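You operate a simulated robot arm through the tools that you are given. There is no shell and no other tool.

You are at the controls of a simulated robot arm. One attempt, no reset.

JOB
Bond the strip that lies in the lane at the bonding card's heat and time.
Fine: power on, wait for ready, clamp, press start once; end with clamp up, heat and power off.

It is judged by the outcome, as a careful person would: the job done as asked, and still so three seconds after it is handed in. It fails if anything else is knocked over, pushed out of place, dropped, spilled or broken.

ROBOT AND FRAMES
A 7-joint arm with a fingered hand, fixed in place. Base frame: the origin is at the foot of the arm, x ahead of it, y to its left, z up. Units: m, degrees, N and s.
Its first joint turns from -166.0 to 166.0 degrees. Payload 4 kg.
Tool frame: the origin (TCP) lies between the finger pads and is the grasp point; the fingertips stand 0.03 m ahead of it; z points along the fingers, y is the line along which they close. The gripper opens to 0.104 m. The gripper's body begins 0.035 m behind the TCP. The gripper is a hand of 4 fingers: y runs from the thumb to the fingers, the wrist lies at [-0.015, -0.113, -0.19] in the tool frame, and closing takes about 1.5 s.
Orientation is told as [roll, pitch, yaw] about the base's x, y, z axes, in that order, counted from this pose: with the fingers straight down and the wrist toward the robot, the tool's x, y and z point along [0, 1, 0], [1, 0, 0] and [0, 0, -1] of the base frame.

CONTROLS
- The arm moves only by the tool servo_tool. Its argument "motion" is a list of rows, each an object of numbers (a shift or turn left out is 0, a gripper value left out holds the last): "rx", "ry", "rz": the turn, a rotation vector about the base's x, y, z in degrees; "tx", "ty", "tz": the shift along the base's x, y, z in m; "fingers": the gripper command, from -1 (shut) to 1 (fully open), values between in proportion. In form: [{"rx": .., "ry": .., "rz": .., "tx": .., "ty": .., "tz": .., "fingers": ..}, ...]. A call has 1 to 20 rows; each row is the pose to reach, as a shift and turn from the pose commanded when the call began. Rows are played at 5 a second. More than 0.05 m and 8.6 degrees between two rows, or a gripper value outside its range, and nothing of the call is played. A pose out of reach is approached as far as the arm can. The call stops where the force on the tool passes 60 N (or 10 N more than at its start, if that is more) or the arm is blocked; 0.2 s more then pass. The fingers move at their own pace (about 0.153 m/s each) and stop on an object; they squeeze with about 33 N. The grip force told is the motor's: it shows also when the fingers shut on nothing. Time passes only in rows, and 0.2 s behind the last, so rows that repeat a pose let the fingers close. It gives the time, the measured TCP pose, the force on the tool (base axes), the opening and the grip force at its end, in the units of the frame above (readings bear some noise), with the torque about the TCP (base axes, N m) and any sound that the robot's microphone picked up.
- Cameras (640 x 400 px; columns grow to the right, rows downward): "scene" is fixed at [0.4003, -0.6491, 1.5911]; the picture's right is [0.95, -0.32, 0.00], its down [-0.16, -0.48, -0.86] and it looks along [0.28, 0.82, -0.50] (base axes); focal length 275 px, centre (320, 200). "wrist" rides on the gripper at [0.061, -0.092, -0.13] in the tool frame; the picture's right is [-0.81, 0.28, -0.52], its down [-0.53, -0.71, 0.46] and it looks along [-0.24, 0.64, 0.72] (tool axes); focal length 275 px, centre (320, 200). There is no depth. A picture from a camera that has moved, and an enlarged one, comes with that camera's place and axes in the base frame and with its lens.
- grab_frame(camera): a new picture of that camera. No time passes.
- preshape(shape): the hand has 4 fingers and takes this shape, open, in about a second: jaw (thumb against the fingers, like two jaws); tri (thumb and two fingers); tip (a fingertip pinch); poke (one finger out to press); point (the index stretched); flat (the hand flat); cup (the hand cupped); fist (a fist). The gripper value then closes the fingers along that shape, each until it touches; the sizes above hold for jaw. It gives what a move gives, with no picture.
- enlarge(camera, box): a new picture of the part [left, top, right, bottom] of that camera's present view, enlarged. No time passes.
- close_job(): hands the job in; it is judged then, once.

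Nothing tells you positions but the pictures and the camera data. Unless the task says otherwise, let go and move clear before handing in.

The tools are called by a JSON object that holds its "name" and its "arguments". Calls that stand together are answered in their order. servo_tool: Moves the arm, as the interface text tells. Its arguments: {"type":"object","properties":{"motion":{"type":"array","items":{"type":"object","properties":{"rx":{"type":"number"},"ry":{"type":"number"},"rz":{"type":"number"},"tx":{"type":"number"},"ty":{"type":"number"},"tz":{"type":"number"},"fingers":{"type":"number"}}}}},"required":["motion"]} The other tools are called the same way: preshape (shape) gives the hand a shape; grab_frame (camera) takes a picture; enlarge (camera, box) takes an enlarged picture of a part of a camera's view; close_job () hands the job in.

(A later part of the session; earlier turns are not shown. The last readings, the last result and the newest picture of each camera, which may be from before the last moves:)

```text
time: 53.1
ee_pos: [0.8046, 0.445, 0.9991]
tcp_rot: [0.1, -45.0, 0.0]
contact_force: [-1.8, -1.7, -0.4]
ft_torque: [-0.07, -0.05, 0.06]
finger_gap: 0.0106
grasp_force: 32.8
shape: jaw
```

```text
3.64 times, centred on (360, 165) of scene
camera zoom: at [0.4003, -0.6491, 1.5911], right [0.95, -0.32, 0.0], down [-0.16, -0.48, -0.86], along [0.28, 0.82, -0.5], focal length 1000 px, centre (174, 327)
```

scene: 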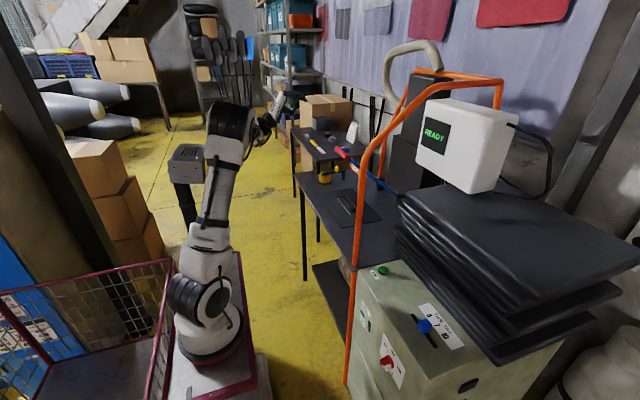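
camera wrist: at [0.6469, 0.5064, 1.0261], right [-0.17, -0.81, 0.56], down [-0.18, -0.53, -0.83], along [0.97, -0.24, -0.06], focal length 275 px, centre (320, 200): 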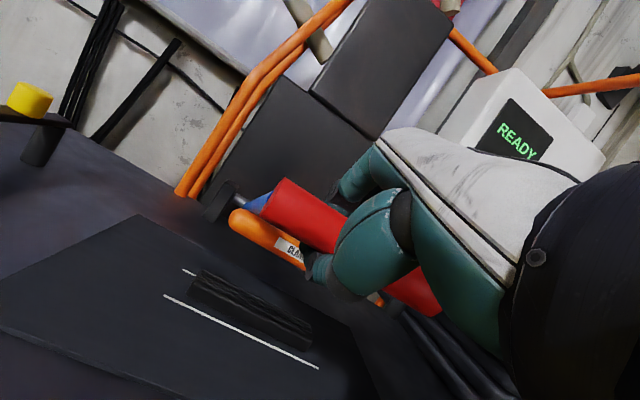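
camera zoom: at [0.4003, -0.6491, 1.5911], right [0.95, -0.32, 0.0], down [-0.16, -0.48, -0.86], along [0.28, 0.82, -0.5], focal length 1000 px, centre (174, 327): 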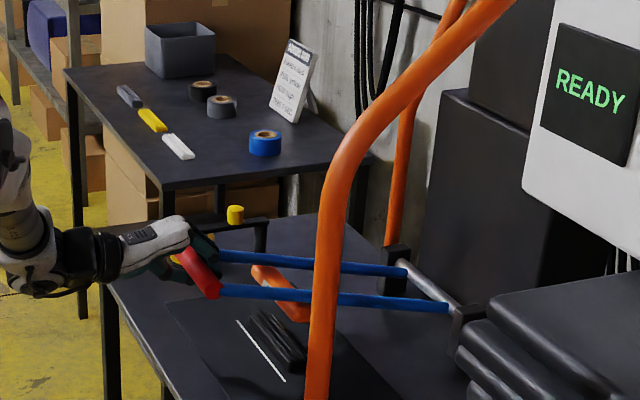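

Force is near zero now. Continuing down until the press bar meets the strip.

{"name": "servo_tool", "arguments": {"motion": [{"tx": -0.0038, "tz": -0.0187}, {"tx": -0.0062, "tz": -0.0339}, {"tx": -0.0078, "tz": -0.0493}, {"tx": -0.0078, "tz": -0.0493}]}}

{"name": "grab_frame", "arguments": {"camera": "wrist"}}

{"name": "enlarge", "arguments": {"camera": "scene", "box": [310, 140, 430, 230]}}

```text
time: 54.1
ee_pos: [0.7995, 0.4449, 0.9497]
tcp_rot: [0.0, -45.0, 0.0]
contact_force: [0.0, -0.1, -0.8]
ft_torque: [0.02, -0.04, 0.06]
finger_gap: 0.0096
grasp_force: 33.0
shape: jaw
```

```text
taken
camera wrist: at [0.6408, 0.5063, 0.9771], right [-0.17, -0.81, 0.56], down [-0.18, -0.53, -0.83], along [0.97, -0.24, -0.06], focal length 275 px, centre (320, 200)
```

wrist: 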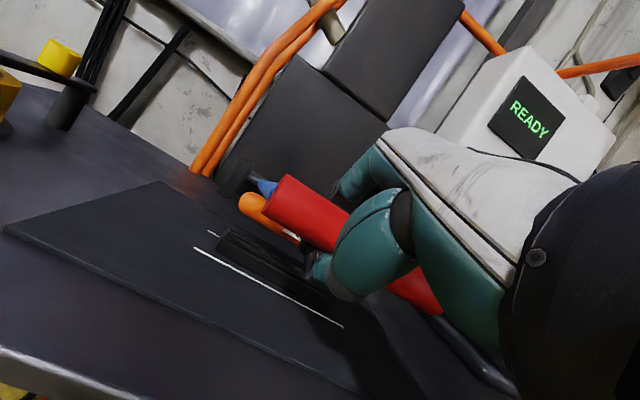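

```text
4.44 times, centred on (370, 185) of scene
camera zoom: at [0.4003, -0.6491, 1.5911], right [0.95, -0.32, 0.0], down [-0.16, -0.48, -0.86], along [0.28, 0.82, -0.5], focal length 1222 px, centre (98, 267)
```

zoom: 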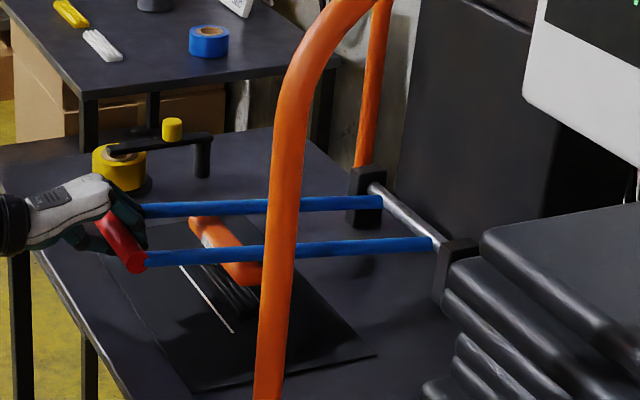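

Nearly closed. Lowering the last few centimetres in small steps.

{"name": "servo_tool", "arguments": {"motion": [{"tx": -0.0005, "tz": -0.008}, {"tx": -0.001, "tz": -0.0155}, {"tx": -0.0013, "tz": -0.023}, {"tx": -0.0014, "tz": -0.031}, {"tx": -0.0014, "tz": -0.031}]}}

{"name": "grab_frame", "arguments": {"camera": "wrist"}}

{"name": "enlarge", "arguments": {"camera": "scene", "box": [310, 140, 430, 230]}}

```text
time: 55.3
ee_pos: [0.7963, 0.4445, 0.9174]
tcp_rot: [0.0, -45.0, 0.2]
contact_force: [1.0, -0.5, -1.2]
ft_torque: [-0.02, -0.01, 0.07]
finger_gap: 0.0094
grasp_force: 32.4
shape: jaw
```

```text
taken
camera wrist: at [0.6395, 0.5066, 0.9451], right [-0.17, -0.81, 0.56], down [-0.18, -0.53, -0.83], along [0.97, -0.24, -0.06], focal length 275 px, centre (320, 200)
```

wrist: 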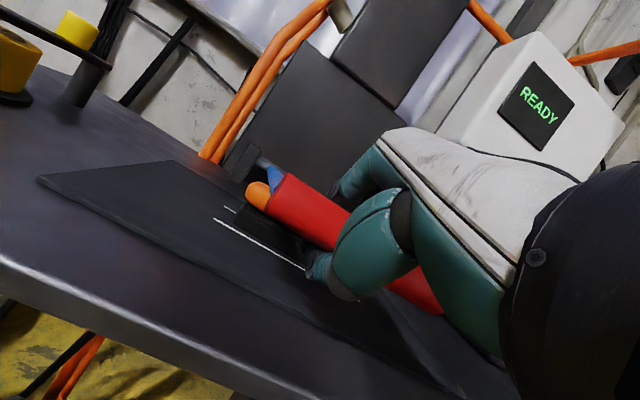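

```text
4.44 times, centred on (370, 185) of scene
camera zoom: at [0.4003, -0.6491, 1.5911], right [0.95, -0.32, 0.0], down [-0.16, -0.48, -0.86], along [0.28, 0.82, -0.5], focal length 1222 px, centre (98, 267)
```

zoom: 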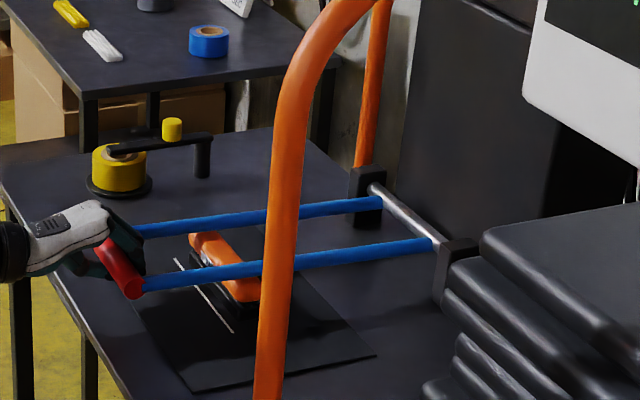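

{"name": "enlarge", "arguments": {"camera": "scene", "box": [305, 180, 375, 225]}}

{"name": "enlarge", "arguments": {"camera": "wrist", "box": [200, 150, 440, 320]}}

```text
8.89 times, centred on (340, 202) of scene
camera zoom: at [0.4003, -0.6491, 1.5911], right [0.95, -0.32, 0.0], down [-0.16, -0.48, -0.86], along [0.28, 0.82, -0.5], focal length 2443 px, centre (142, 178)
```

zoom: 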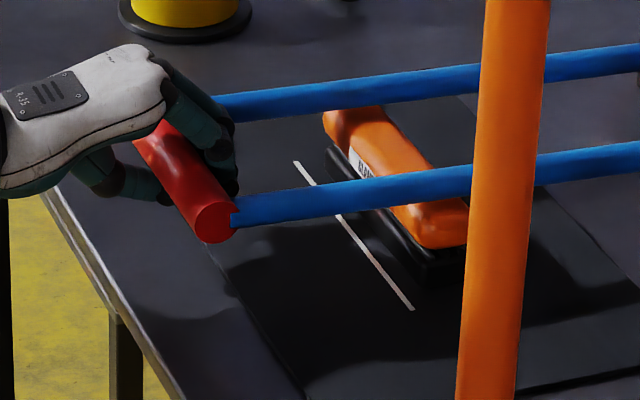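

```text
2.35 times, centred on (320, 235) of wrist
camera zoom: at [0.6395, 0.5066, 0.9451], right [-0.17, -0.81, 0.56], down [-0.18, -0.53, -0.83], along [0.97, -0.24, -0.06], focal length 648 px, centre (320, 118)
```

zoom: 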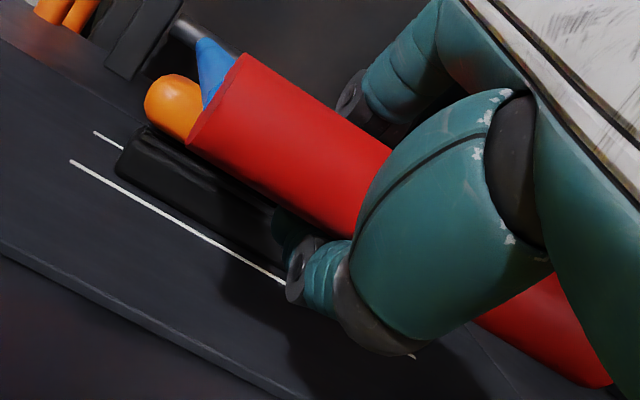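

The press bar is just above the strip and the hand still clears the table. Continuing in 4 mm steps.

{"name": "servo_tool", "arguments": {"motion": [{"tz": -0.004}, {"tz": -0.008}, {"tz": -0.012}, {"tz": -0.012}]}}

{"name": "enlarge", "arguments": {"camera": "scene", "box": [305, 180, 375, 225]}}

{"name": "enlarge", "arguments": {"camera": "wrist", "box": [200, 150, 440, 320]}}

```text
time: 56.3
ee_pos: [0.7981, 0.4458, 0.906]
tcp_rot: [0.2, -45.0, 0.0]
contact_force: [3.8, 0.6, 5.4]
ft_torque: [0.01, 0.06, 0.01]
finger_gap: 0.0091
grasp_force: 32.9
shape: jaw
```

```text
8.89 times, centred on (340, 202) of scene
camera zoom: at [0.4003, -0.6491, 1.5911], right [0.95, -0.32, 0.0], down [-0.16, -0.48, -0.86], along [0.28, 0.82, -0.5], focal length 2443 px, centre (142, 178)
```

zoom: 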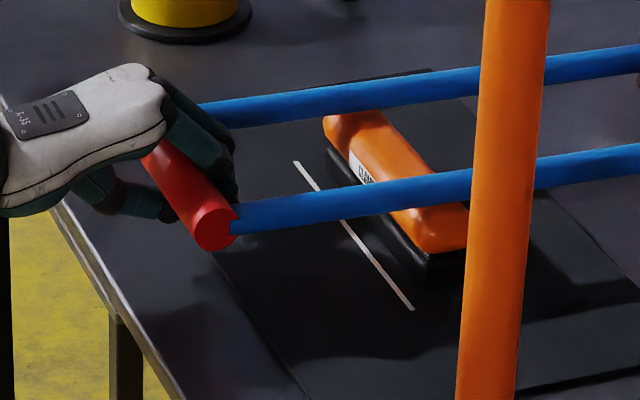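

```text
2.35 times, centred on (320, 235) of wrist
camera zoom: at [0.6398, 0.5069, 0.9332], right [-0.17, -0.81, 0.56], down [-0.18, -0.53, -0.83], along [0.97, -0.24, -0.06], focal length 648 px, centre (320, 118)
```

zoom: 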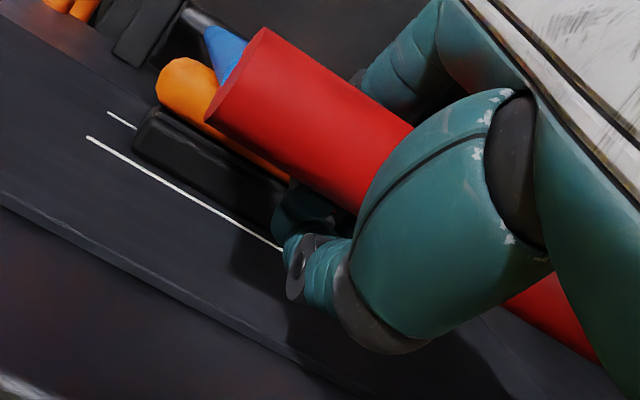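

Contact is starting (5 N up). Pressing slightly further to seat the clamp.

{"name": "servo_tool", "arguments": {"motion": [{"tz": -0.003}, {"tz": -0.006}, {"tz": -0.009}, {"tz": -0.009}]}}

{"name": "enlarge", "arguments": {"camera": "scene", "box": [305, 180, 375, 225]}}

{"name": "enlarge", "arguments": {"camera": "wrist", "box": [200, 150, 440, 320]}}

{"name": "enlarge", "arguments": {"camera": "scene", "box": [410, 105, 470, 160]}}

```text
time: 57.3
ee_pos: [0.7986, 0.4445, 0.9007]
tcp_rot: [0.4, -45.3, -0.2]
contact_force: [6.3, 3.8, 37.0]
ft_torque: [-0.08, 0.29, -0.04]
finger_gap: 0.0088
grasp_force: 33.3
shape: jaw
```

```text
8.89 times, centred on (340, 202) of scene
camera zoom: at [0.4003, -0.6491, 1.5911], right [0.95, -0.32, 0.0], down [-0.16, -0.48, -0.86], along [0.28, 0.82, -0.5], focal length 2443 px, centre (142, 178)
```

zoom: 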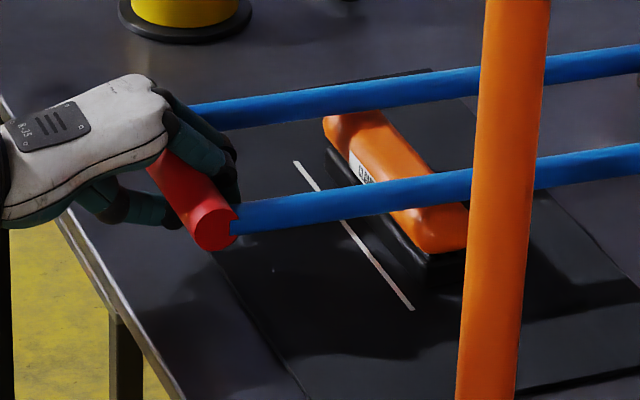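

```text
2.35 times, centred on (320, 235) of wrist
camera zoom: at [0.6406, 0.5058, 0.9267], right [-0.17, -0.81, 0.56], down [-0.18, -0.53, -0.83], along [0.97, -0.24, -0.05], focal length 648 px, centre (320, 118)
```

zoom: 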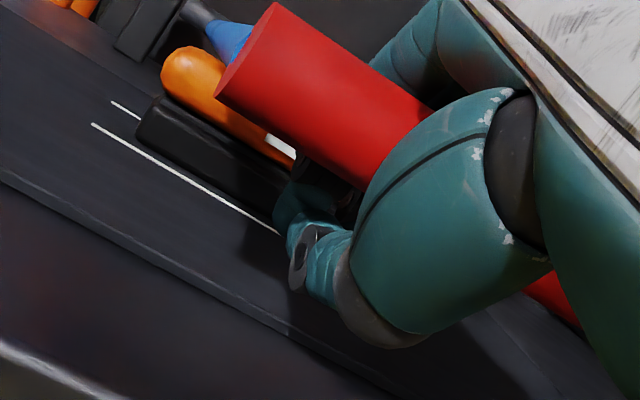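

```text
7.27 times, centred on (440, 132) of scene
camera zoom: at [0.4003, -0.6491, 1.5911], right [0.95, -0.32, 0.0], down [-0.16, -0.48, -0.86], along [0.28, 0.82, -0.5], focal length 1999 px, centre (-553, 691)
```

zoom: 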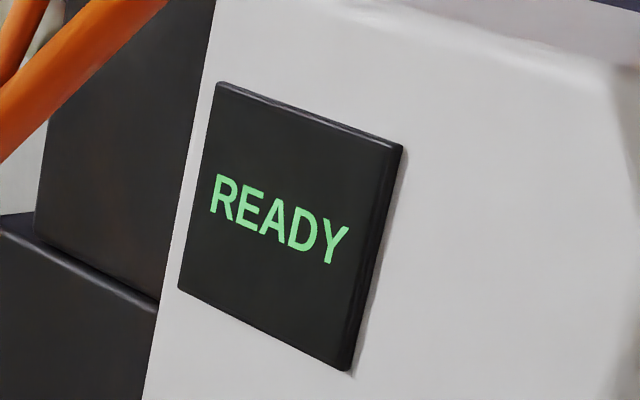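

The clamp bar is down on the strip (37 N reaction, bar no longer moving). Unloading a little and partly opening the hand.

{"name": "servo_tool", "arguments": {"motion": [{"tz": 0.006, "fingers": -1}, {"tz": 0.006, "fingers": -0.4}, {"tz": 0.006, "fingers": 0.0}, {"tz": 0.006, "fingers": 0.15}, {"tz": 0.006, "fingers": 0.15}, {"tz": 0.006, "fingers": 0.15}]}}

{"name": "enlarge", "arguments": {"camera": "scene", "box": [305, 180, 375, 225]}}

{"name": "enlarge", "arguments": {"camera": "wrist", "box": [200, 150, 440, 320]}}

```text
time: 58.7
ee_pos: [0.7961, 0.4446, 0.9028]
tcp_rot: [0.1, -45.0, 0.0]
contact_force: [1.7, 0.0, 5.5]
ft_torque: [0.01, -0.12, -0.02]
finger_gap: 0.0533
grasp_force: 0.1
shape: jaw
```

```text
8.89 times, centred on (340, 202) of scene
camera zoom: at [0.4003, -0.6491, 1.5911], right [0.95, -0.32, 0.0], down [-0.16, -0.48, -0.86], along [0.28, 0.82, -0.5], focal length 2443 px, centre (142, 178)
```

zoom: 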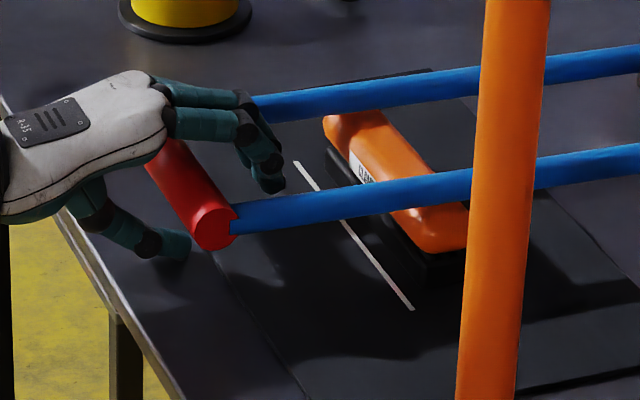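

```text
2.35 times, centred on (320, 235) of wrist
camera zoom: at [0.6398, 0.5051, 0.9298], right [-0.17, -0.81, 0.56], down [-0.18, -0.53, -0.83], along [0.97, -0.24, -0.06], focal length 648 px, centre (320, 118)
```

zoom: 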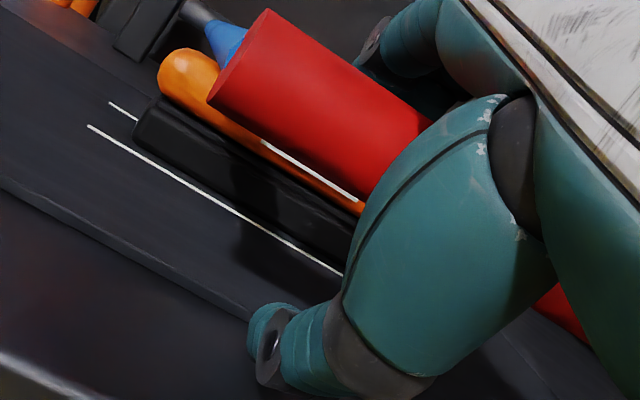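

Hand is open around the bar and the clamp stays down. Shifting up slightly, opening more, then backing out along the tool axis.

{"name": "servo_tool", "arguments": {"motion": [{"tx": 0.0, "tz": 0.006, "fingers": 0.15}, {"tx": -0.001, "tz": 0.012, "fingers": 0.4}, {"tx": -0.003, "tz": 0.015, "fingers": 0.7}, {"tx": -0.003, "tz": 0.015, "fingers": 0.7}, {"tx": -0.003, "tz": 0.015, "fingers": 0.7}]}}

{"name": "enlarge", "arguments": {"camera": "scene", "box": [305, 180, 375, 225]}}

{"name": "enlarge", "arguments": {"camera": "wrist", "box": [200, 150, 440, 320]}}

```text
time: 59.9
ee_pos: [0.794, 0.4448, 0.9173]
tcp_rot: [0.2, -45.0, 0.1]
contact_force: [1.2, -0.8, 3.4]
ft_torque: [0.03, -0.02, -0.01]
finger_gap: 0.0869
grasp_force: 0.1
shape: jaw
```

```text
8.89 times, centred on (340, 202) of scene
camera zoom: at [0.4003, -0.6491, 1.5911], right [0.95, -0.32, 0.0], down [-0.16, -0.48, -0.86], along [0.28, 0.82, -0.5], focal length 2443 px, centre (142, 178)
```

zoom: 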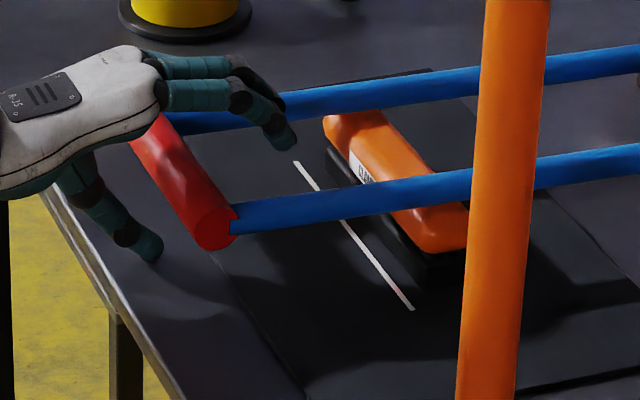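

```text
2.35 times, centred on (320, 235) of wrist
camera zoom: at [0.6356, 0.5061, 0.9452], right [-0.17, -0.81, 0.56], down [-0.18, -0.53, -0.83], along [0.97, -0.24, -0.06], focal length 648 px, centre (320, 118)
```

zoom: 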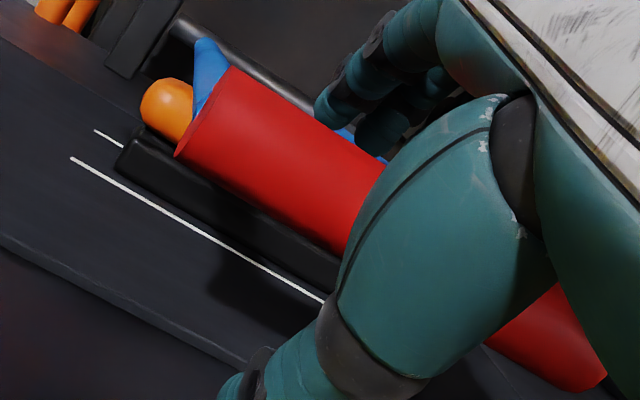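

Fully open and clear of the bar. Backing out along the tool axis.

{"name": "servo_tool", "arguments": {"motion": [{"tx": -0.02, "tz": 0.02, "fingers": 0.9}, {"tx": -0.04, "tz": 0.045}, {"tx": -0.06, "tz": 0.075}, {"tx": -0.075, "tz": 0.11}, {"tx": -0.085, "tz": 0.15}, {"tx": -0.09, "tz": 0.2}]}}

{"name": "grab_frame", "arguments": {"camera": "wrist"}}

{"name": "grab_frame", "arguments": {"camera": "scene"}}

{"name": "enlarge", "arguments": {"camera": "scene", "box": [305, 170, 425, 235]}}

```text
refused: row 6 steps farther than a row can; nothing moved
```

```text
taken
camera wrist: at [0.6356, 0.5061, 0.9452], right [-0.17, -0.81, 0.56], down [-0.18, -0.53, -0.83], along [0.97, -0.24, -0.06], focal length 275 px, centre (320, 200)
```

wrist: 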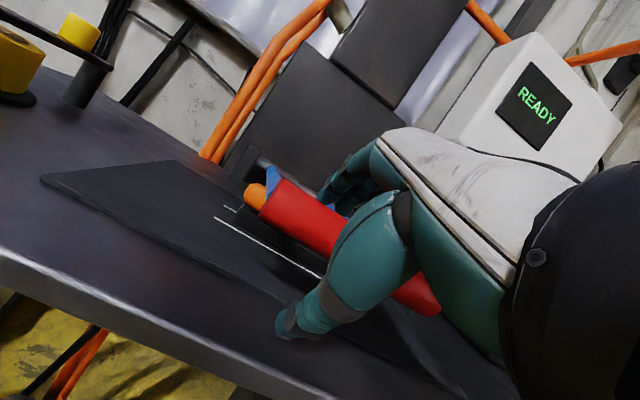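

```text
taken
```

scene: 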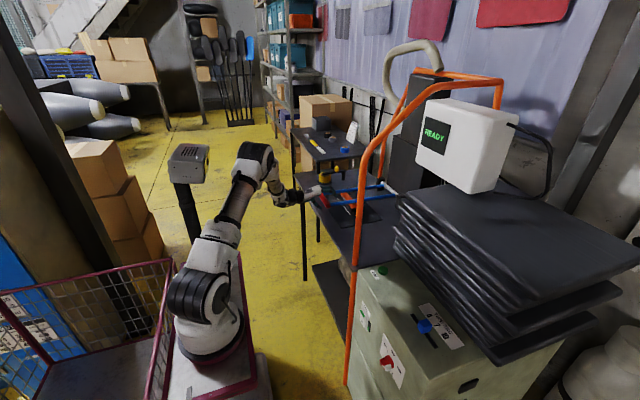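

```text
5.33 times, centred on (365, 202) of scene
camera zoom: at [0.4003, -0.6491, 1.5911], right [0.95, -0.32, 0.0], down [-0.16, -0.48, -0.86], along [0.28, 0.82, -0.5], focal length 1466 px, centre (80, 187)
```

zoom: 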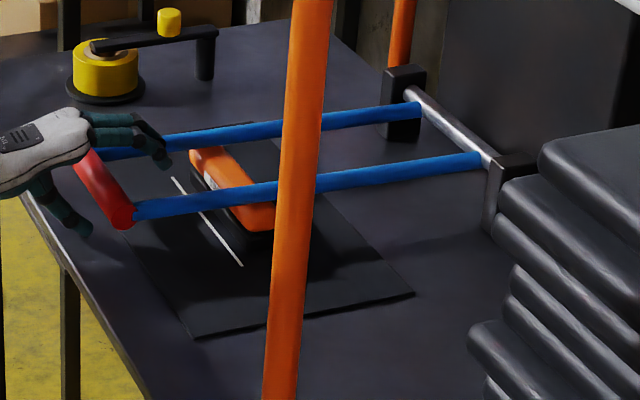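

The clamp stays down on its own. The last row was too large a step; repeating the retreat with smaller ones.

{"name": "servo_tool", "arguments": {"motion": [{"tx": -0.02, "tz": 0.02, "fingers": 0.9}, {"tx": -0.04, "tz": 0.043}, {"tx": -0.06, "tz": 0.07}, {"tx": -0.075, "tz": 0.1}, {"tx": -0.085, "tz": 0.135}, {"tx": -0.09, "tz": 0.175}, {"tx": -0.09, "tz": 0.215}]}}

{"name": "grab_frame", "arguments": {"camera": "wrist"}}

{"name": "enlarge", "arguments": {"camera": "scene", "box": [305, 170, 425, 235]}}

```text
time: 61.5
ee_pos: [0.7018, 0.4439, 1.1346]
tcp_rot: [0.0, -45.1, 0.0]
contact_force: [0.9, -0.6, -0.6]
ft_torque: [0.02, 0.02, -0.01]
finger_gap: 0.0983
grasp_force: 0.0
shape: jaw
```

```text
taken
camera wrist: at [0.5449, 0.5058, 1.162], right [-0.17, -0.81, 0.56], down [-0.18, -0.53, -0.83], along [0.97, -0.24, -0.06], focal length 275 px, centre (320, 200)
```

wrist: 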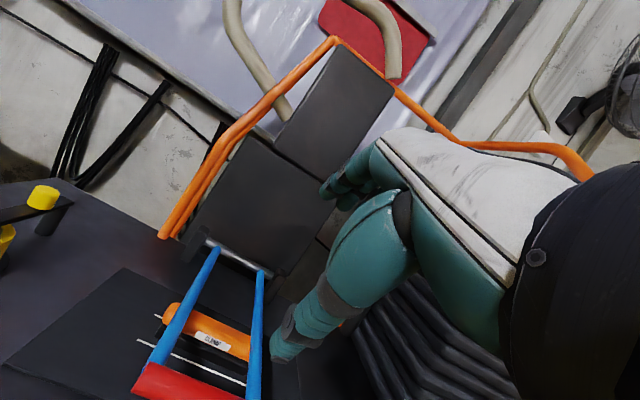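

```text
5.33 times, centred on (365, 202) of scene
camera zoom: at [0.4003, -0.6491, 1.5911], right [0.95, -0.32, 0.0], down [-0.16, -0.48, -0.86], along [0.28, 0.82, -0.5], focal length 1466 px, centre (80, 187)
```

zoom: 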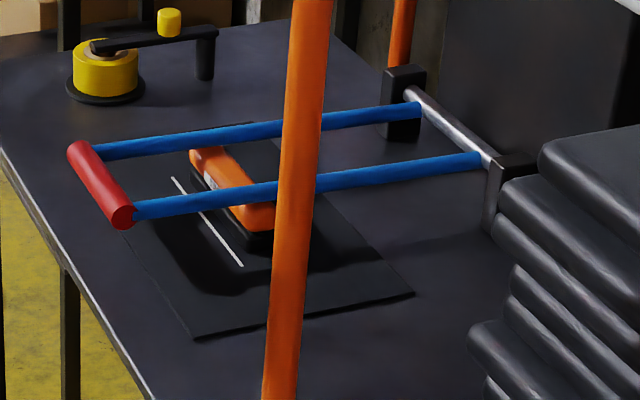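

The clamp is holding the strip down and the hand is clear. Now the START button: forming the poke shape, rising to z≈1.385 and crossing back in front of the frame.

{"name": "preshape", "arguments": {"shape": "poke"}}

{"name": "servo_tool", "arguments": {"motion": [{"tz": 0.045}, {"tz": 0.09}, {"tz": 0.135}, {"tz": 0.18}, {"tz": 0.225}, {"tz": 0.25, "ty": -0.03}, {"tz": 0.25, "ty": -0.075}, {"tz": 0.25, "ty": -0.12}, {"tz": 0.25, "ty": -0.165}, {"tz": 0.25, "ty": -0.21}, {"tz": 0.25, "ty": -0.255}, {"tz": 0.25, "ty": -0.3}, {"tz": 0.25, "ty": -0.345}, {"tz": 0.25, "ty": -0.39}, {"tz": 0.25, "ty": -0.435}, {"tz": 0.25, "ty": -0.48}, {"tz": 0.25, "ty": -0.52}, {"tz": 0.25, "ty": -0.55}]}}

{"name": "grab_frame", "arguments": {"camera": "scene"}}

```text
time: 62.4
ee_pos: [0.7027, 0.4446, 1.1355]
tcp_rot: [0.1, -45.1, 0.1]
contact_force: [0.2, -0.3, 0.8]
ft_torque: [0.0, -0.04, 0.0]
finger_gap: 0.0001
grasp_force: 0.1
shape: poke
```

```text
time: 66.2
ee_pos: [0.7015, -0.1051, 1.3825]
tcp_rot: [0.1, -45.0, 0.2]
contact_force: [-0.1, -0.2, 0.6]
ft_torque: [-0.01, 0.0, -0.02]
finger_gap: 0.0001
grasp_force: 0.1
shape: poke
```

```text
taken
```

scene: 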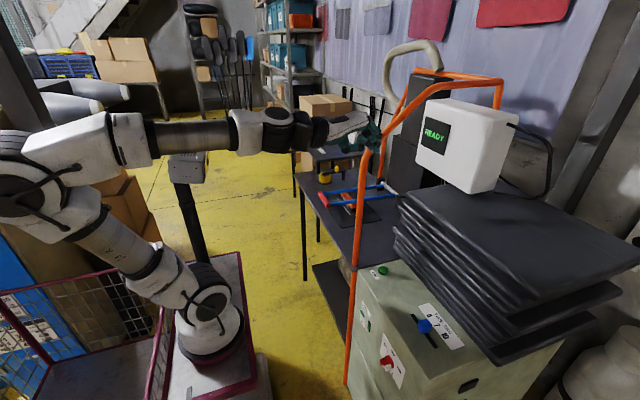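

Crossed over; still READY. Now moving forward and down toward the START button with a 30° tilt.

{"name": "servo_tool", "arguments": {"motion": [{"ry": 2, "tx": 0.025, "tz": -0.015}, {"ry": 4, "tx": 0.05, "tz": -0.035}, {"ry": 6, "tx": 0.075, "tz": -0.06}, {"ry": 8, "tx": 0.098, "tz": -0.09}, {"ry": 10, "tx": 0.105, "tz": -0.13}, {"ry": 12, "tx": 0.11, "tz": -0.17}, {"ry": 15, "tx": 0.115, "tz": -0.21}, {"ry": 15, "tx": 0.12, "tz": -0.25}, {"ry": 15, "tx": 0.125, "ty": 0.02, "tz": -0.29}, {"ry": 15, "tx": 0.13, "ty": 0.04, "tz": -0.33}, {"ry": 15, "tx": 0.134, "ty": 0.06, "tz": -0.37}, {"ry": 15, "tx": 0.134, "ty": 0.068, "tz": -0.4}, {"ry": 15, "tx": 0.134, "ty": 0.068, "tz": -0.4}]}}

{"name": "grab_frame", "arguments": {"camera": "wrist"}}

{"name": "enlarge", "arguments": {"camera": "scene", "box": [340, 220, 460, 320]}}

```text
time: 69.0
ee_pos: [0.8385, -0.0385, 0.9847]
tcp_rot: [0.1, -30.0, 0.1]
contact_force: [-0.6, -0.2, 0.1]
ft_torque: [0.02, -0.01, -0.02]
finger_gap: 0.0001
grasp_force: 0.0
shape: poke
```

```text
taken
camera wrist: at [0.6919, 0.0234, 1.0515], right [-0.02, -0.81, 0.58], down [-0.39, -0.53, -0.75], along [0.92, -0.24, -0.31], focal length 275 px, centre (320, 200)
```

wrist: 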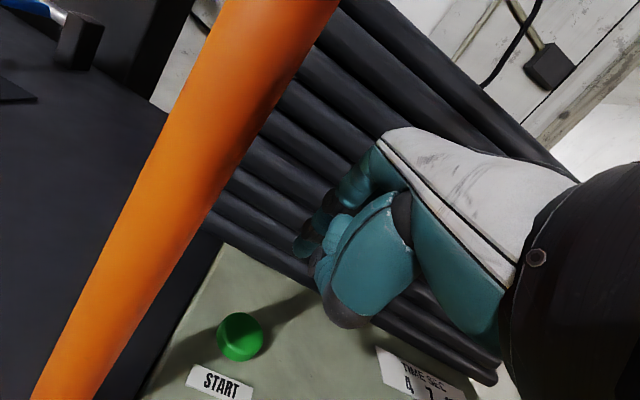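

```text
4.00 times, centred on (400, 270) of scene
camera zoom: at [0.4003, -0.6491, 1.5911], right [0.95, -0.32, 0.0], down [-0.16, -0.48, -0.86], along [0.28, 0.82, -0.5], focal length 1099 px, centre (0, -80)
```

zoom: 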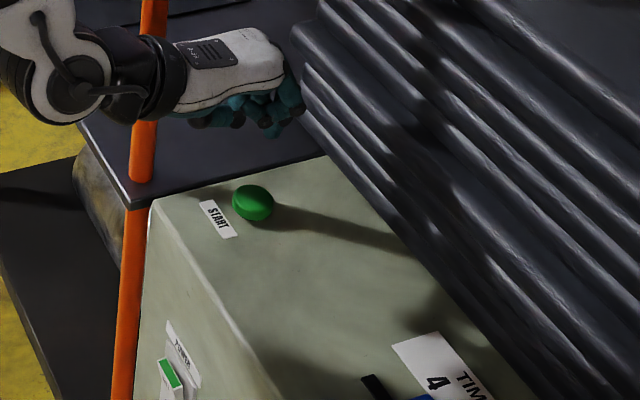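

Fingertip is above START (button centre ≈ (0.8475, -0.034), top ≈ 0.875). Pressing down once and lifting.

{"name": "servo_tool", "arguments": {"motion": [{"tx": -0.004, "tz": -0.03}, {"tx": -0.005, "tz": -0.055}, {"tx": -0.005, "tz": -0.07}, {"tx": -0.005, "tz": -0.077}, {"tx": -0.005, "tz": -0.082}, {"tx": -0.005, "tz": -0.086}, {"tx": -0.005, "tz": -0.09}]}}

{"name": "enlarge", "arguments": {"camera": "scene", "box": [410, 105, 470, 160]}}

{"name": "enlarge", "arguments": {"camera": "scene", "box": [360, 240, 420, 300]}}

```text
time: 70.6
ee_pos: [0.8338, -0.0354, 0.8959]
tcp_rot: [0.2, -30.4, 0.0]
contact_force: [-5.2, 1.9, 32.0]
ft_torque: [-0.2, -0.26, -0.02]
finger_gap: 0.0
grasp_force: 0.1
shape: poke
heard: click
```

```text
7.27 times, centred on (440, 132) of scene
camera zoom: at [0.4003, -0.6491, 1.5911], right [0.95, -0.32, 0.0], down [-0.16, -0.48, -0.86], along [0.28, 0.82, -0.5], focal length 1999 px, centre (-553, 691)
```

zoom: 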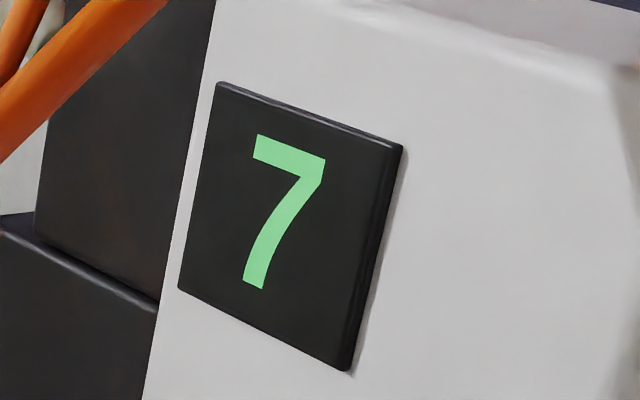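

```text
6.67 times, centred on (390, 270) of scene
camera zoom: at [0.4003, -0.6491, 1.5911], right [0.95, -0.32, 0.0], down [-0.16, -0.48, -0.86], along [0.28, 0.82, -0.5], focal length 1832 px, centre (-147, -267)
```

zoom: 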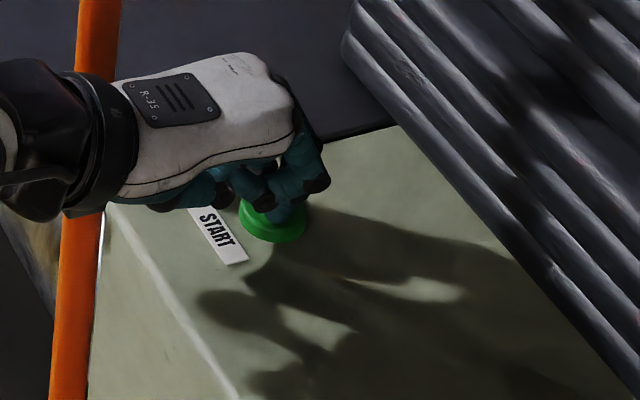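

START clicked and the display shows a countdown from 7. Lifting off and returning to the clamp by the same path while the bond runs.

{"name": "servo_tool", "arguments": {"motion": [{"tz": 0.02}, {"tz": 0.055}, {"tz": 0.09}, {"ty": -0.02, "tz": 0.13}, {"ty": -0.045, "tz": 0.17}, {"tx": -0.004, "ty": -0.068, "tz": 0.21}, {"tx": -0.01, "ty": -0.068, "tz": 0.25}, {"ry": -3, "tx": -0.015, "ty": -0.068, "tz": 0.29}, {"ry": -6, "tx": -0.02, "ty": -0.068, "tz": 0.33}, {"ry": -9, "tx": -0.025, "ty": -0.068, "tz": 0.37}, {"ry": -12, "tx": -0.035, "ty": -0.068, "tz": 0.405}, {"ry": -15, "tx": -0.06, "ty": -0.068, "tz": 0.43}, {"ry": -15, "tx": -0.085, "ty": -0.068, "tz": 0.45}, {"ry": -15, "tx": -0.11, "ty": -0.068, "tz": 0.47}, {"ry": -15, "tx": -0.132, "ty": -0.068, "tz": 0.488}]}}

{"name": "grab_frame", "arguments": {"camera": "scene"}}

{"name": "enlarge", "arguments": {"camera": "scene", "box": [410, 105, 470, 160]}}

```text
time: 73.8
ee_pos: [0.7021, -0.1044, 1.3839]
tcp_rot: [0.0, -45.0, 0.1]
contact_force: [0.5, -0.4, -0.5]
ft_torque: [0.0, 0.0, 0.0]
finger_gap: 0.0001
grasp_force: 0.1
shape: poke
```

```text
taken
```

scene: 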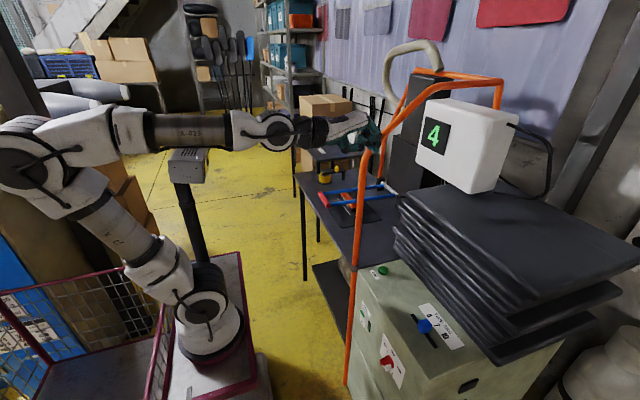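

```text
7.27 times, centred on (440, 132) of scene
camera zoom: at [0.4003, -0.6491, 1.5911], right [0.95, -0.32, 0.0], down [-0.16, -0.48, -0.86], along [0.28, 0.82, -0.5], focal length 1999 px, centre (-553, 691)
```

zoom: 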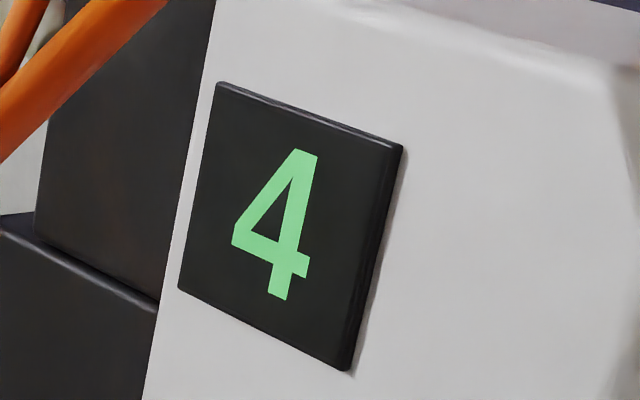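

Countdown at 4. Crossing to the clamp side; I won't lift the clamp until the countdown is done.

{"name": "servo_tool", "arguments": {"motion": [{"ty": 0.045}, {"ty": 0.09}, {"ty": 0.135}, {"ty": 0.18}, {"ty": 0.225}, {"ty": 0.27}, {"ty": 0.315}, {"ty": 0.36}, {"ty": 0.405}, {"ty": 0.45}, {"ty": 0.495}, {"ty": 0.535, "tz": -0.02}, {"ty": 0.55, "tz": -0.06}, {"ty": 0.55, "tz": -0.105}, {"ty": 0.55, "tz": -0.15}, {"ty": 0.55, "tz": -0.195}, {"ty": 0.55, "tz": -0.24}]}}

{"name": "preshape", "arguments": {"shape": "jaw"}}

{"name": "enlarge", "arguments": {"camera": "scene", "box": [410, 105, 470, 160]}}

{"name": "grab_frame", "arguments": {"camera": "wrist"}}

```text
time: 77.4
ee_pos: [0.7017, 0.4414, 1.1383]
tcp_rot: [0.0, -44.9, 0.0]
contact_force: [0.5, 0.4, 0.9]
ft_torque: [0.01, 0.02, -0.01]
finger_gap: 0.0001
grasp_force: 0.1
shape: poke
```

```text
time: 78.3
ee_pos: [0.7005, 0.4424, 1.1412]
tcp_rot: [0.0, -45.0, 0.0]
contact_force: [-0.4, 1.4, 0.2]
ft_torque: [-0.02, 0.0, 0.01]
finger_gap: 0.104
grasp_force: 0.1
shape: jaw
```

```text
7.27 times, centred on (440, 132) of scene
camera zoom: at [0.4003, -0.6491, 1.5911], right [0.95, -0.32, 0.0], down [-0.16, -0.48, -0.86], along [0.28, 0.82, -0.5], focal length 1999 px, centre (-553, 691)
```

zoom: 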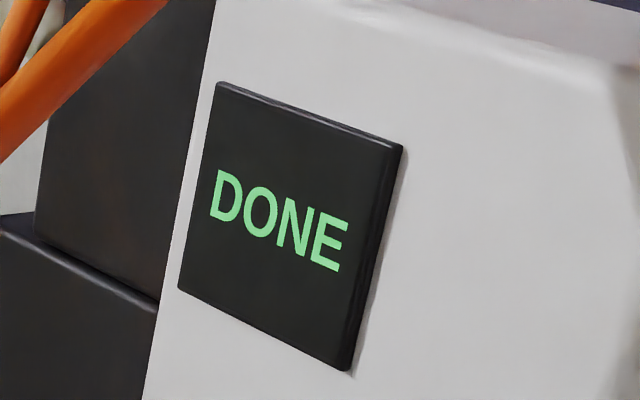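

```text
taken
camera wrist: at [0.5421, 0.504, 1.1676], right [-0.17, -0.81, 0.56], down [-0.18, -0.53, -0.83], along [0.97, -0.24, -0.06], focal length 275 px, centre (320, 200)
```

wrist: 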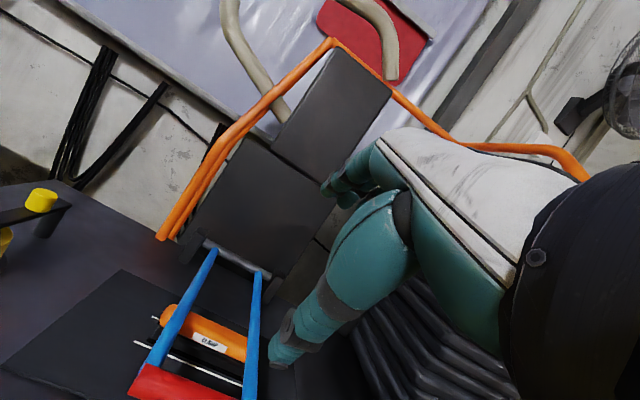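

DONE is displayed. Now re-gripping the red bar (about (0.787, 0.432, 0.922)) to raise the clamp: lowering to the stand-off point and advancing.

{"name": "servo_tool", "arguments": {"motion": [{"tx": 0.002, "tz": -0.045, "fingers": 0.6}, {"tx": 0.004, "tz": -0.09}, {"tx": 0.0065, "ty": 0.002, "tz": -0.139}, {"tx": 0.025, "ty": 0.002, "tz": -0.158}, {"tx": 0.043, "ty": 0.002, "tz": -0.176}, {"tx": 0.043, "ty": 0.002, "tz": -0.176}]}}

{"name": "grab_frame", "arguments": {"camera": "wrist"}}

{"name": "enlarge", "arguments": {"camera": "scene", "box": [290, 160, 380, 230]}}

```text
time: 79.9
ee_pos: [0.6882, 0.4898, 0.9708]
tcp_rot: [1.1, -44.9, 5.0]
contact_force: [-0.3, 0.4, -0.1]
ft_torque: [0.01, 0.01, 0.0]
finger_gap: 0.0836
grasp_force: 0.1
shape: jaw
stopped in row 6: the arm was blocked; the commanded pose is now the measured one
```

```text
taken
camera wrist: at [0.5259, 0.5355, 0.9994], right [-0.09, -0.83, 0.55], down [-0.13, -0.54, -0.83], along [0.99, -0.15, -0.06], focal length 275 px, centre (320, 200)
```

wrist: 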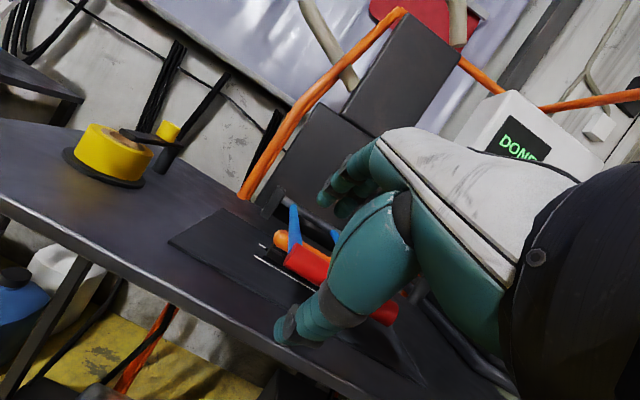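

```text
5.71 times, centred on (335, 195) of scene
camera zoom: at [0.4003, -0.6491, 1.5911], right [0.95, -0.32, 0.0], down [-0.16, -0.48, -0.86], along [0.28, 0.82, -0.5], focal length 1571 px, centre (234, 229)
```

zoom: 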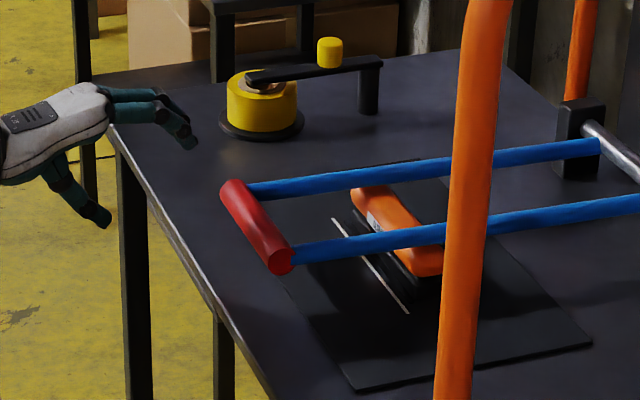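

The arm got blocked before reaching the bar. Checking the whole scene.

{"name": "grab_frame", "arguments": {"camera": "scene"}}

{"name": "enlarge", "arguments": {"camera": "scene", "box": [0, 100, 320, 400]}}

```text
taken
```

scene: 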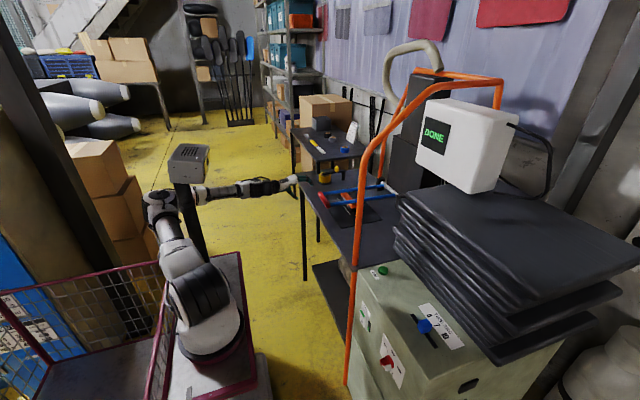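

```text
1.33 times, centred on (160, 250) of scene
camera zoom: at [0.4003, -0.6491, 1.5911], right [0.95, -0.32, 0.0], down [-0.16, -0.48, -0.86], along [0.28, 0.82, -0.5], focal length 366 px, centre (533, 133)
```

zoom: 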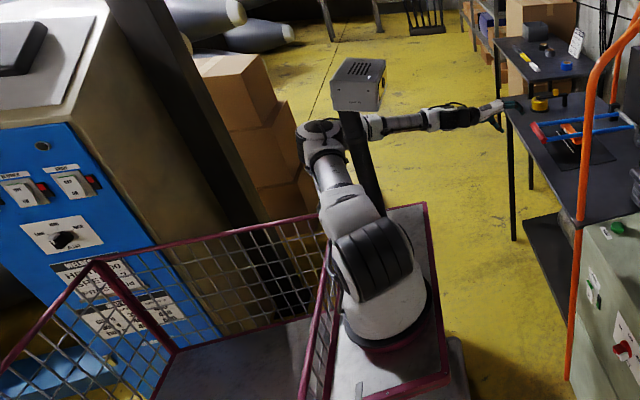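

The forearm came in with the elbow on the far side this time and it met the mast near the robot's base. I'll reverse gently upward, then re-approach with the elbow-up posture I had before.

{"name": "servo_tool", "arguments": {"motion": [{"rz": -1.5, "rx": -0.3, "tx": 0.003, "ty": -0.012, "tz": 0.03}, {"rz": -3, "rx": -0.6, "tx": 0.006, "ty": -0.024, "tz": 0.065}, {"rz": -5, "rx": -1, "tx": 0.01, "ty": -0.04, "tz": 0.1}, {"rz": -5, "rx": -1, "tx": 0.012, "ty": -0.047, "tz": 0.14}, {"rz": -5, "rx": -1, "tx": 0.012, "ty": -0.047, "tz": 0.17}, {"rz": -5, "rx": -1, "tx": 0.012, "ty": -0.047, "tz": 0.17}]}}

{"name": "enlarge", "arguments": {"camera": "scene", "box": [0, 80, 400, 330]}}

```text
time: 81.3
ee_pos: [0.699, 0.4402, 1.1405]
tcp_rot: [-0.5, -44.7, 0.8]
contact_force: [1.4, 0.5, 0.0]
ft_torque: [-0.01, -0.01, -0.03]
finger_gap: 0.0836
grasp_force: 0.1
shape: jaw
```

```text
1.60 times, centred on (200, 205) of scene
camera zoom: at [0.4003, -0.6491, 1.5911], right [0.95, -0.32, 0.0], down [-0.16, -0.48, -0.86], along [0.28, 0.82, -0.5], focal length 440 px, centre (512, 192)
```

zoom: 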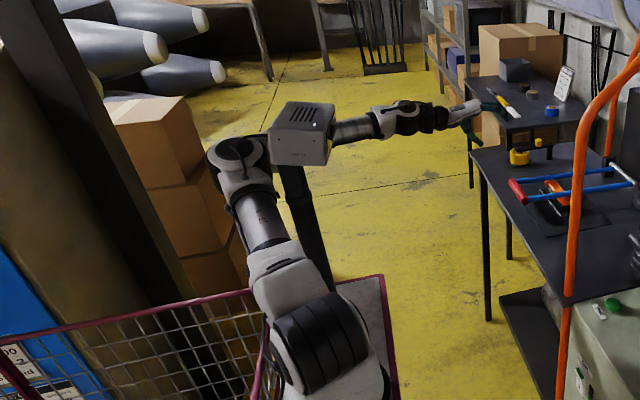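

The mast is undisturbed and the arm is free again, but the elbow is on the wrong side of it. I'll go back up and across to the right, and check the elbow posture there.

{"name": "servo_tool", "arguments": {"motion": [{"tz": 0.045}, {"tz": 0.09}, {"tz": 0.135}, {"tz": 0.18}, {"tz": 0.225}, {"tz": 0.245, "ty": -0.03}, {"tz": 0.245, "ty": -0.075}, {"tz": 0.245, "ty": -0.12}, {"tz": 0.245, "ty": -0.165}, {"tz": 0.245, "ty": -0.21}]}}

{"name": "grab_frame", "arguments": {"camera": "scene"}}

```text
time: 83.5
ee_pos: [0.701, 0.2323, 1.3833]
tcp_rot: [-0.3, -44.7, 0.8]
contact_force: [-0.6, 0.1, -1.1]
ft_torque: [-0.02, 0.03, -0.01]
finger_gap: 0.0831
grasp_force: 0.1
shape: jaw
```

```text
taken
```

scene: 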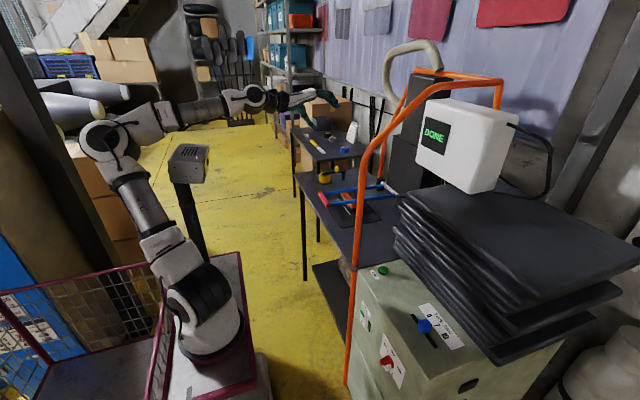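

Posture is free of the mast again. Trying the pitch -90 posture here to swing the elbow forward as it was in the first approach.

{"name": "servo_tool", "arguments": {"motion": [{"ry": -7.5}, {"ry": -15}, {"ry": -22.5}, {"ry": -30}, {"ry": -37.5}, {"ry": -45}, {"ry": -45}]}}

{"name": "grab_frame", "arguments": {"camera": "scene"}}

```text
time: 84.9
ee_pos: [0.62, 0.1135, 1.5544]
tcp_rot: [132.4, -73.5, -135.7]
contact_force: [0.1, -0.3, -0.1]
ft_torque: [0.01, 0.0, 0.0]
finger_gap: 0.0831
grasp_force: 0.1
shape: jaw
stopped in row 6: the arm was blocked; the commanded pose is now the measured one
```

```text
taken
```

scene: 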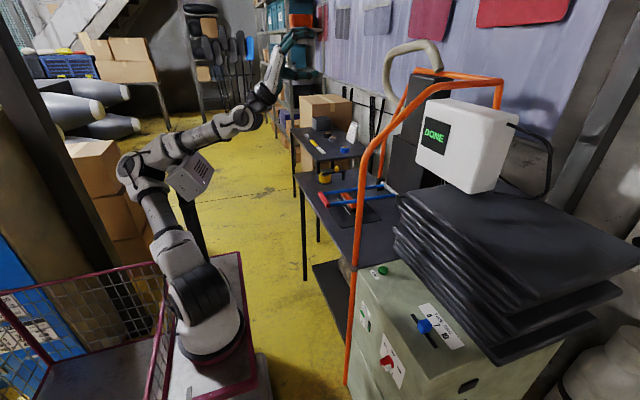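

The arm got blocked and the box on the mast looks tilted. Zooming in to see what happened before moving.

{"name": "enlarge", "arguments": {"camera": "scene", "box": [90, 90, 290, 290]}}

{"name": "grab_frame", "arguments": {"camera": "wrist"}}

```text
2.00 times, centred on (190, 190) of scene
camera zoom: at [0.4003, -0.6491, 1.5911], right [0.95, -0.32, 0.0], down [-0.16, -0.48, -0.86], along [0.28, 0.82, -0.5], focal length 550 px, centre (580, 220)
```

zoom: 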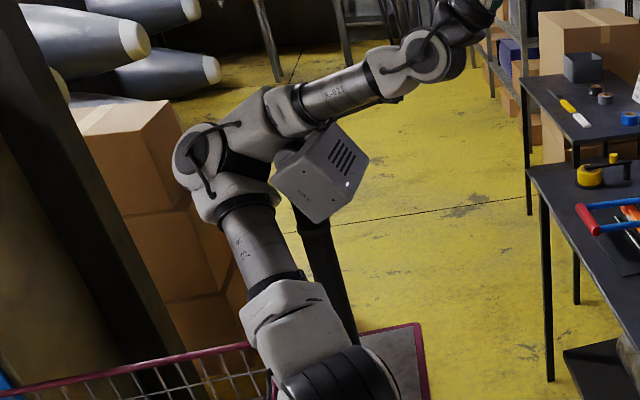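

```text
taken
camera wrist: at [0.513, 0.2016, 1.454], right [-0.59, -0.81, -0.01], down [0.57, -0.41, -0.71], along [0.57, -0.42, 0.71], focal length 275 px, centre (320, 200)
```

wrist: 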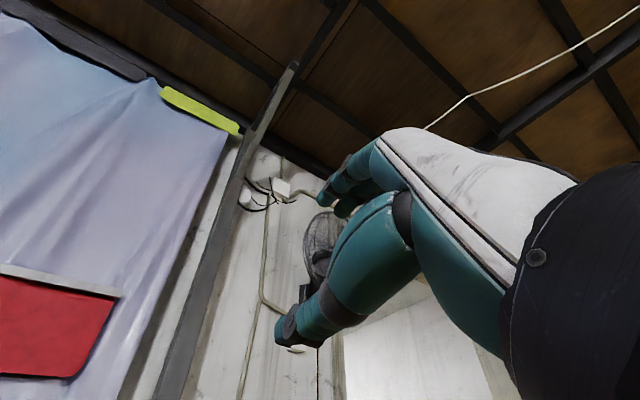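

The forearm is resting against that box. I'll lift it away gently by extending the hand up and forward, which pulls the elbow away from the mast.

{"name": "servo_tool", "arguments": {"motion": [{"tz": 0.015, "tx": 0.005}, {"tz": 0.03, "tx": 0.015}, {"tz": 0.045, "tx": 0.03}, {"tz": 0.06, "tx": 0.05}, {"tz": 0.07, "tx": 0.075}, {"tz": 0.08, "tx": 0.1}]}}

{"name": "grab_frame", "arguments": {"camera": "scene"}}

{"name": "enlarge", "arguments": {"camera": "scene", "box": [90, 90, 290, 290]}}

```text
time: 86.4
ee_pos: [0.679, 0.1951, 1.625]
tcp_rot: [134.5, -74.4, -128.6]
contact_force: [0.5, -0.2, 0.7]
ft_torque: [0.05, -0.02, 0.02]
finger_gap: 0.0835
grasp_force: 0.1
shape: jaw
stopped in row 6: the arm was blocked; the commanded pose is now the measured one
```

```text
taken
```

scene: 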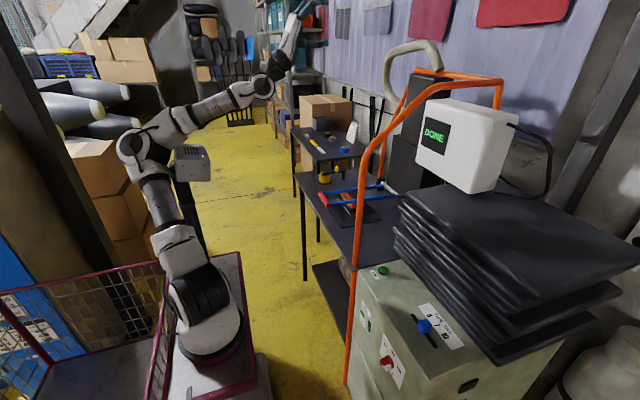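

```text
2.00 times, centred on (190, 190) of scene
camera zoom: at [0.4003, -0.6491, 1.5911], right [0.95, -0.32, 0.0], down [-0.16, -0.48, -0.86], along [0.28, 0.82, -0.5], focal length 550 px, centre (580, 220)
```

zoom: 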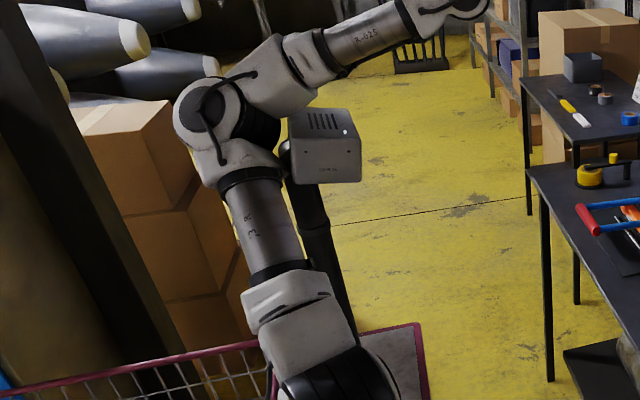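

The box is level again, with my elbow next to it. I'll return toward the earlier clear posture (pitch -45 at (0.70, 0.23, 1.38)) in small stages.

{"name": "servo_tool", "arguments": {"motion": [{"rx": -1.7, "ry": 6.9, "rz": -0.1, "tx": 0.003, "ty": 0.005, "tz": -0.02}, {"rx": -3.4, "ry": 13.8, "rz": -0.25, "tx": 0.006, "ty": 0.01, "tz": -0.045}, {"rx": -5.1, "ry": 20.7, "rz": -0.4, "tx": 0.009, "ty": 0.014, "tz": -0.075}]}}

{"name": "grab_frame", "arguments": {"camera": "scene"}}

{"name": "enlarge", "arguments": {"camera": "scene", "box": [90, 90, 290, 290]}}

```text
time: 87.2
ee_pos: [0.6907, 0.2023, 1.55]
tcp_rot: [36.0, -77.2, -33.0]
contact_force: [0.6, -0.1, 0.6]
ft_torque: [-0.03, -0.01, 0.0]
finger_gap: 0.0834
grasp_force: 0.1
shape: jaw
```

```text
taken
```

scene: 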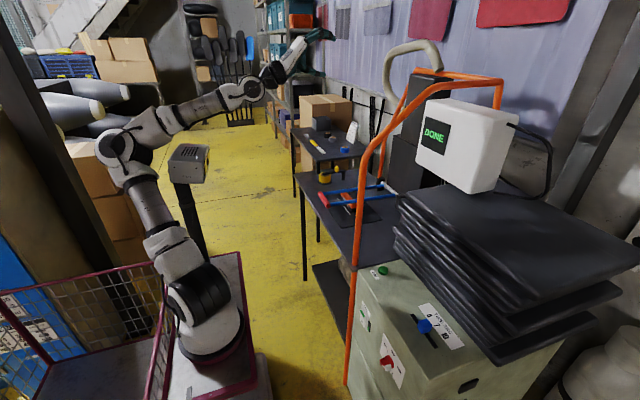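

```text
2.00 times, centred on (190, 190) of scene
camera zoom: at [0.4003, -0.6491, 1.5911], right [0.95, -0.32, 0.0], down [-0.16, -0.48, -0.86], along [0.28, 0.82, -0.5], focal length 550 px, centre (580, 220)
```

zoom: 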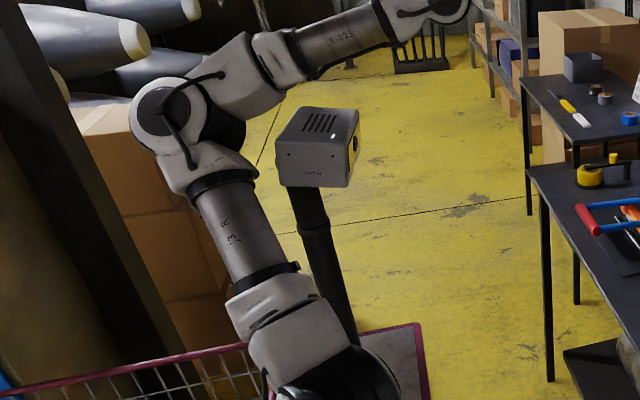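

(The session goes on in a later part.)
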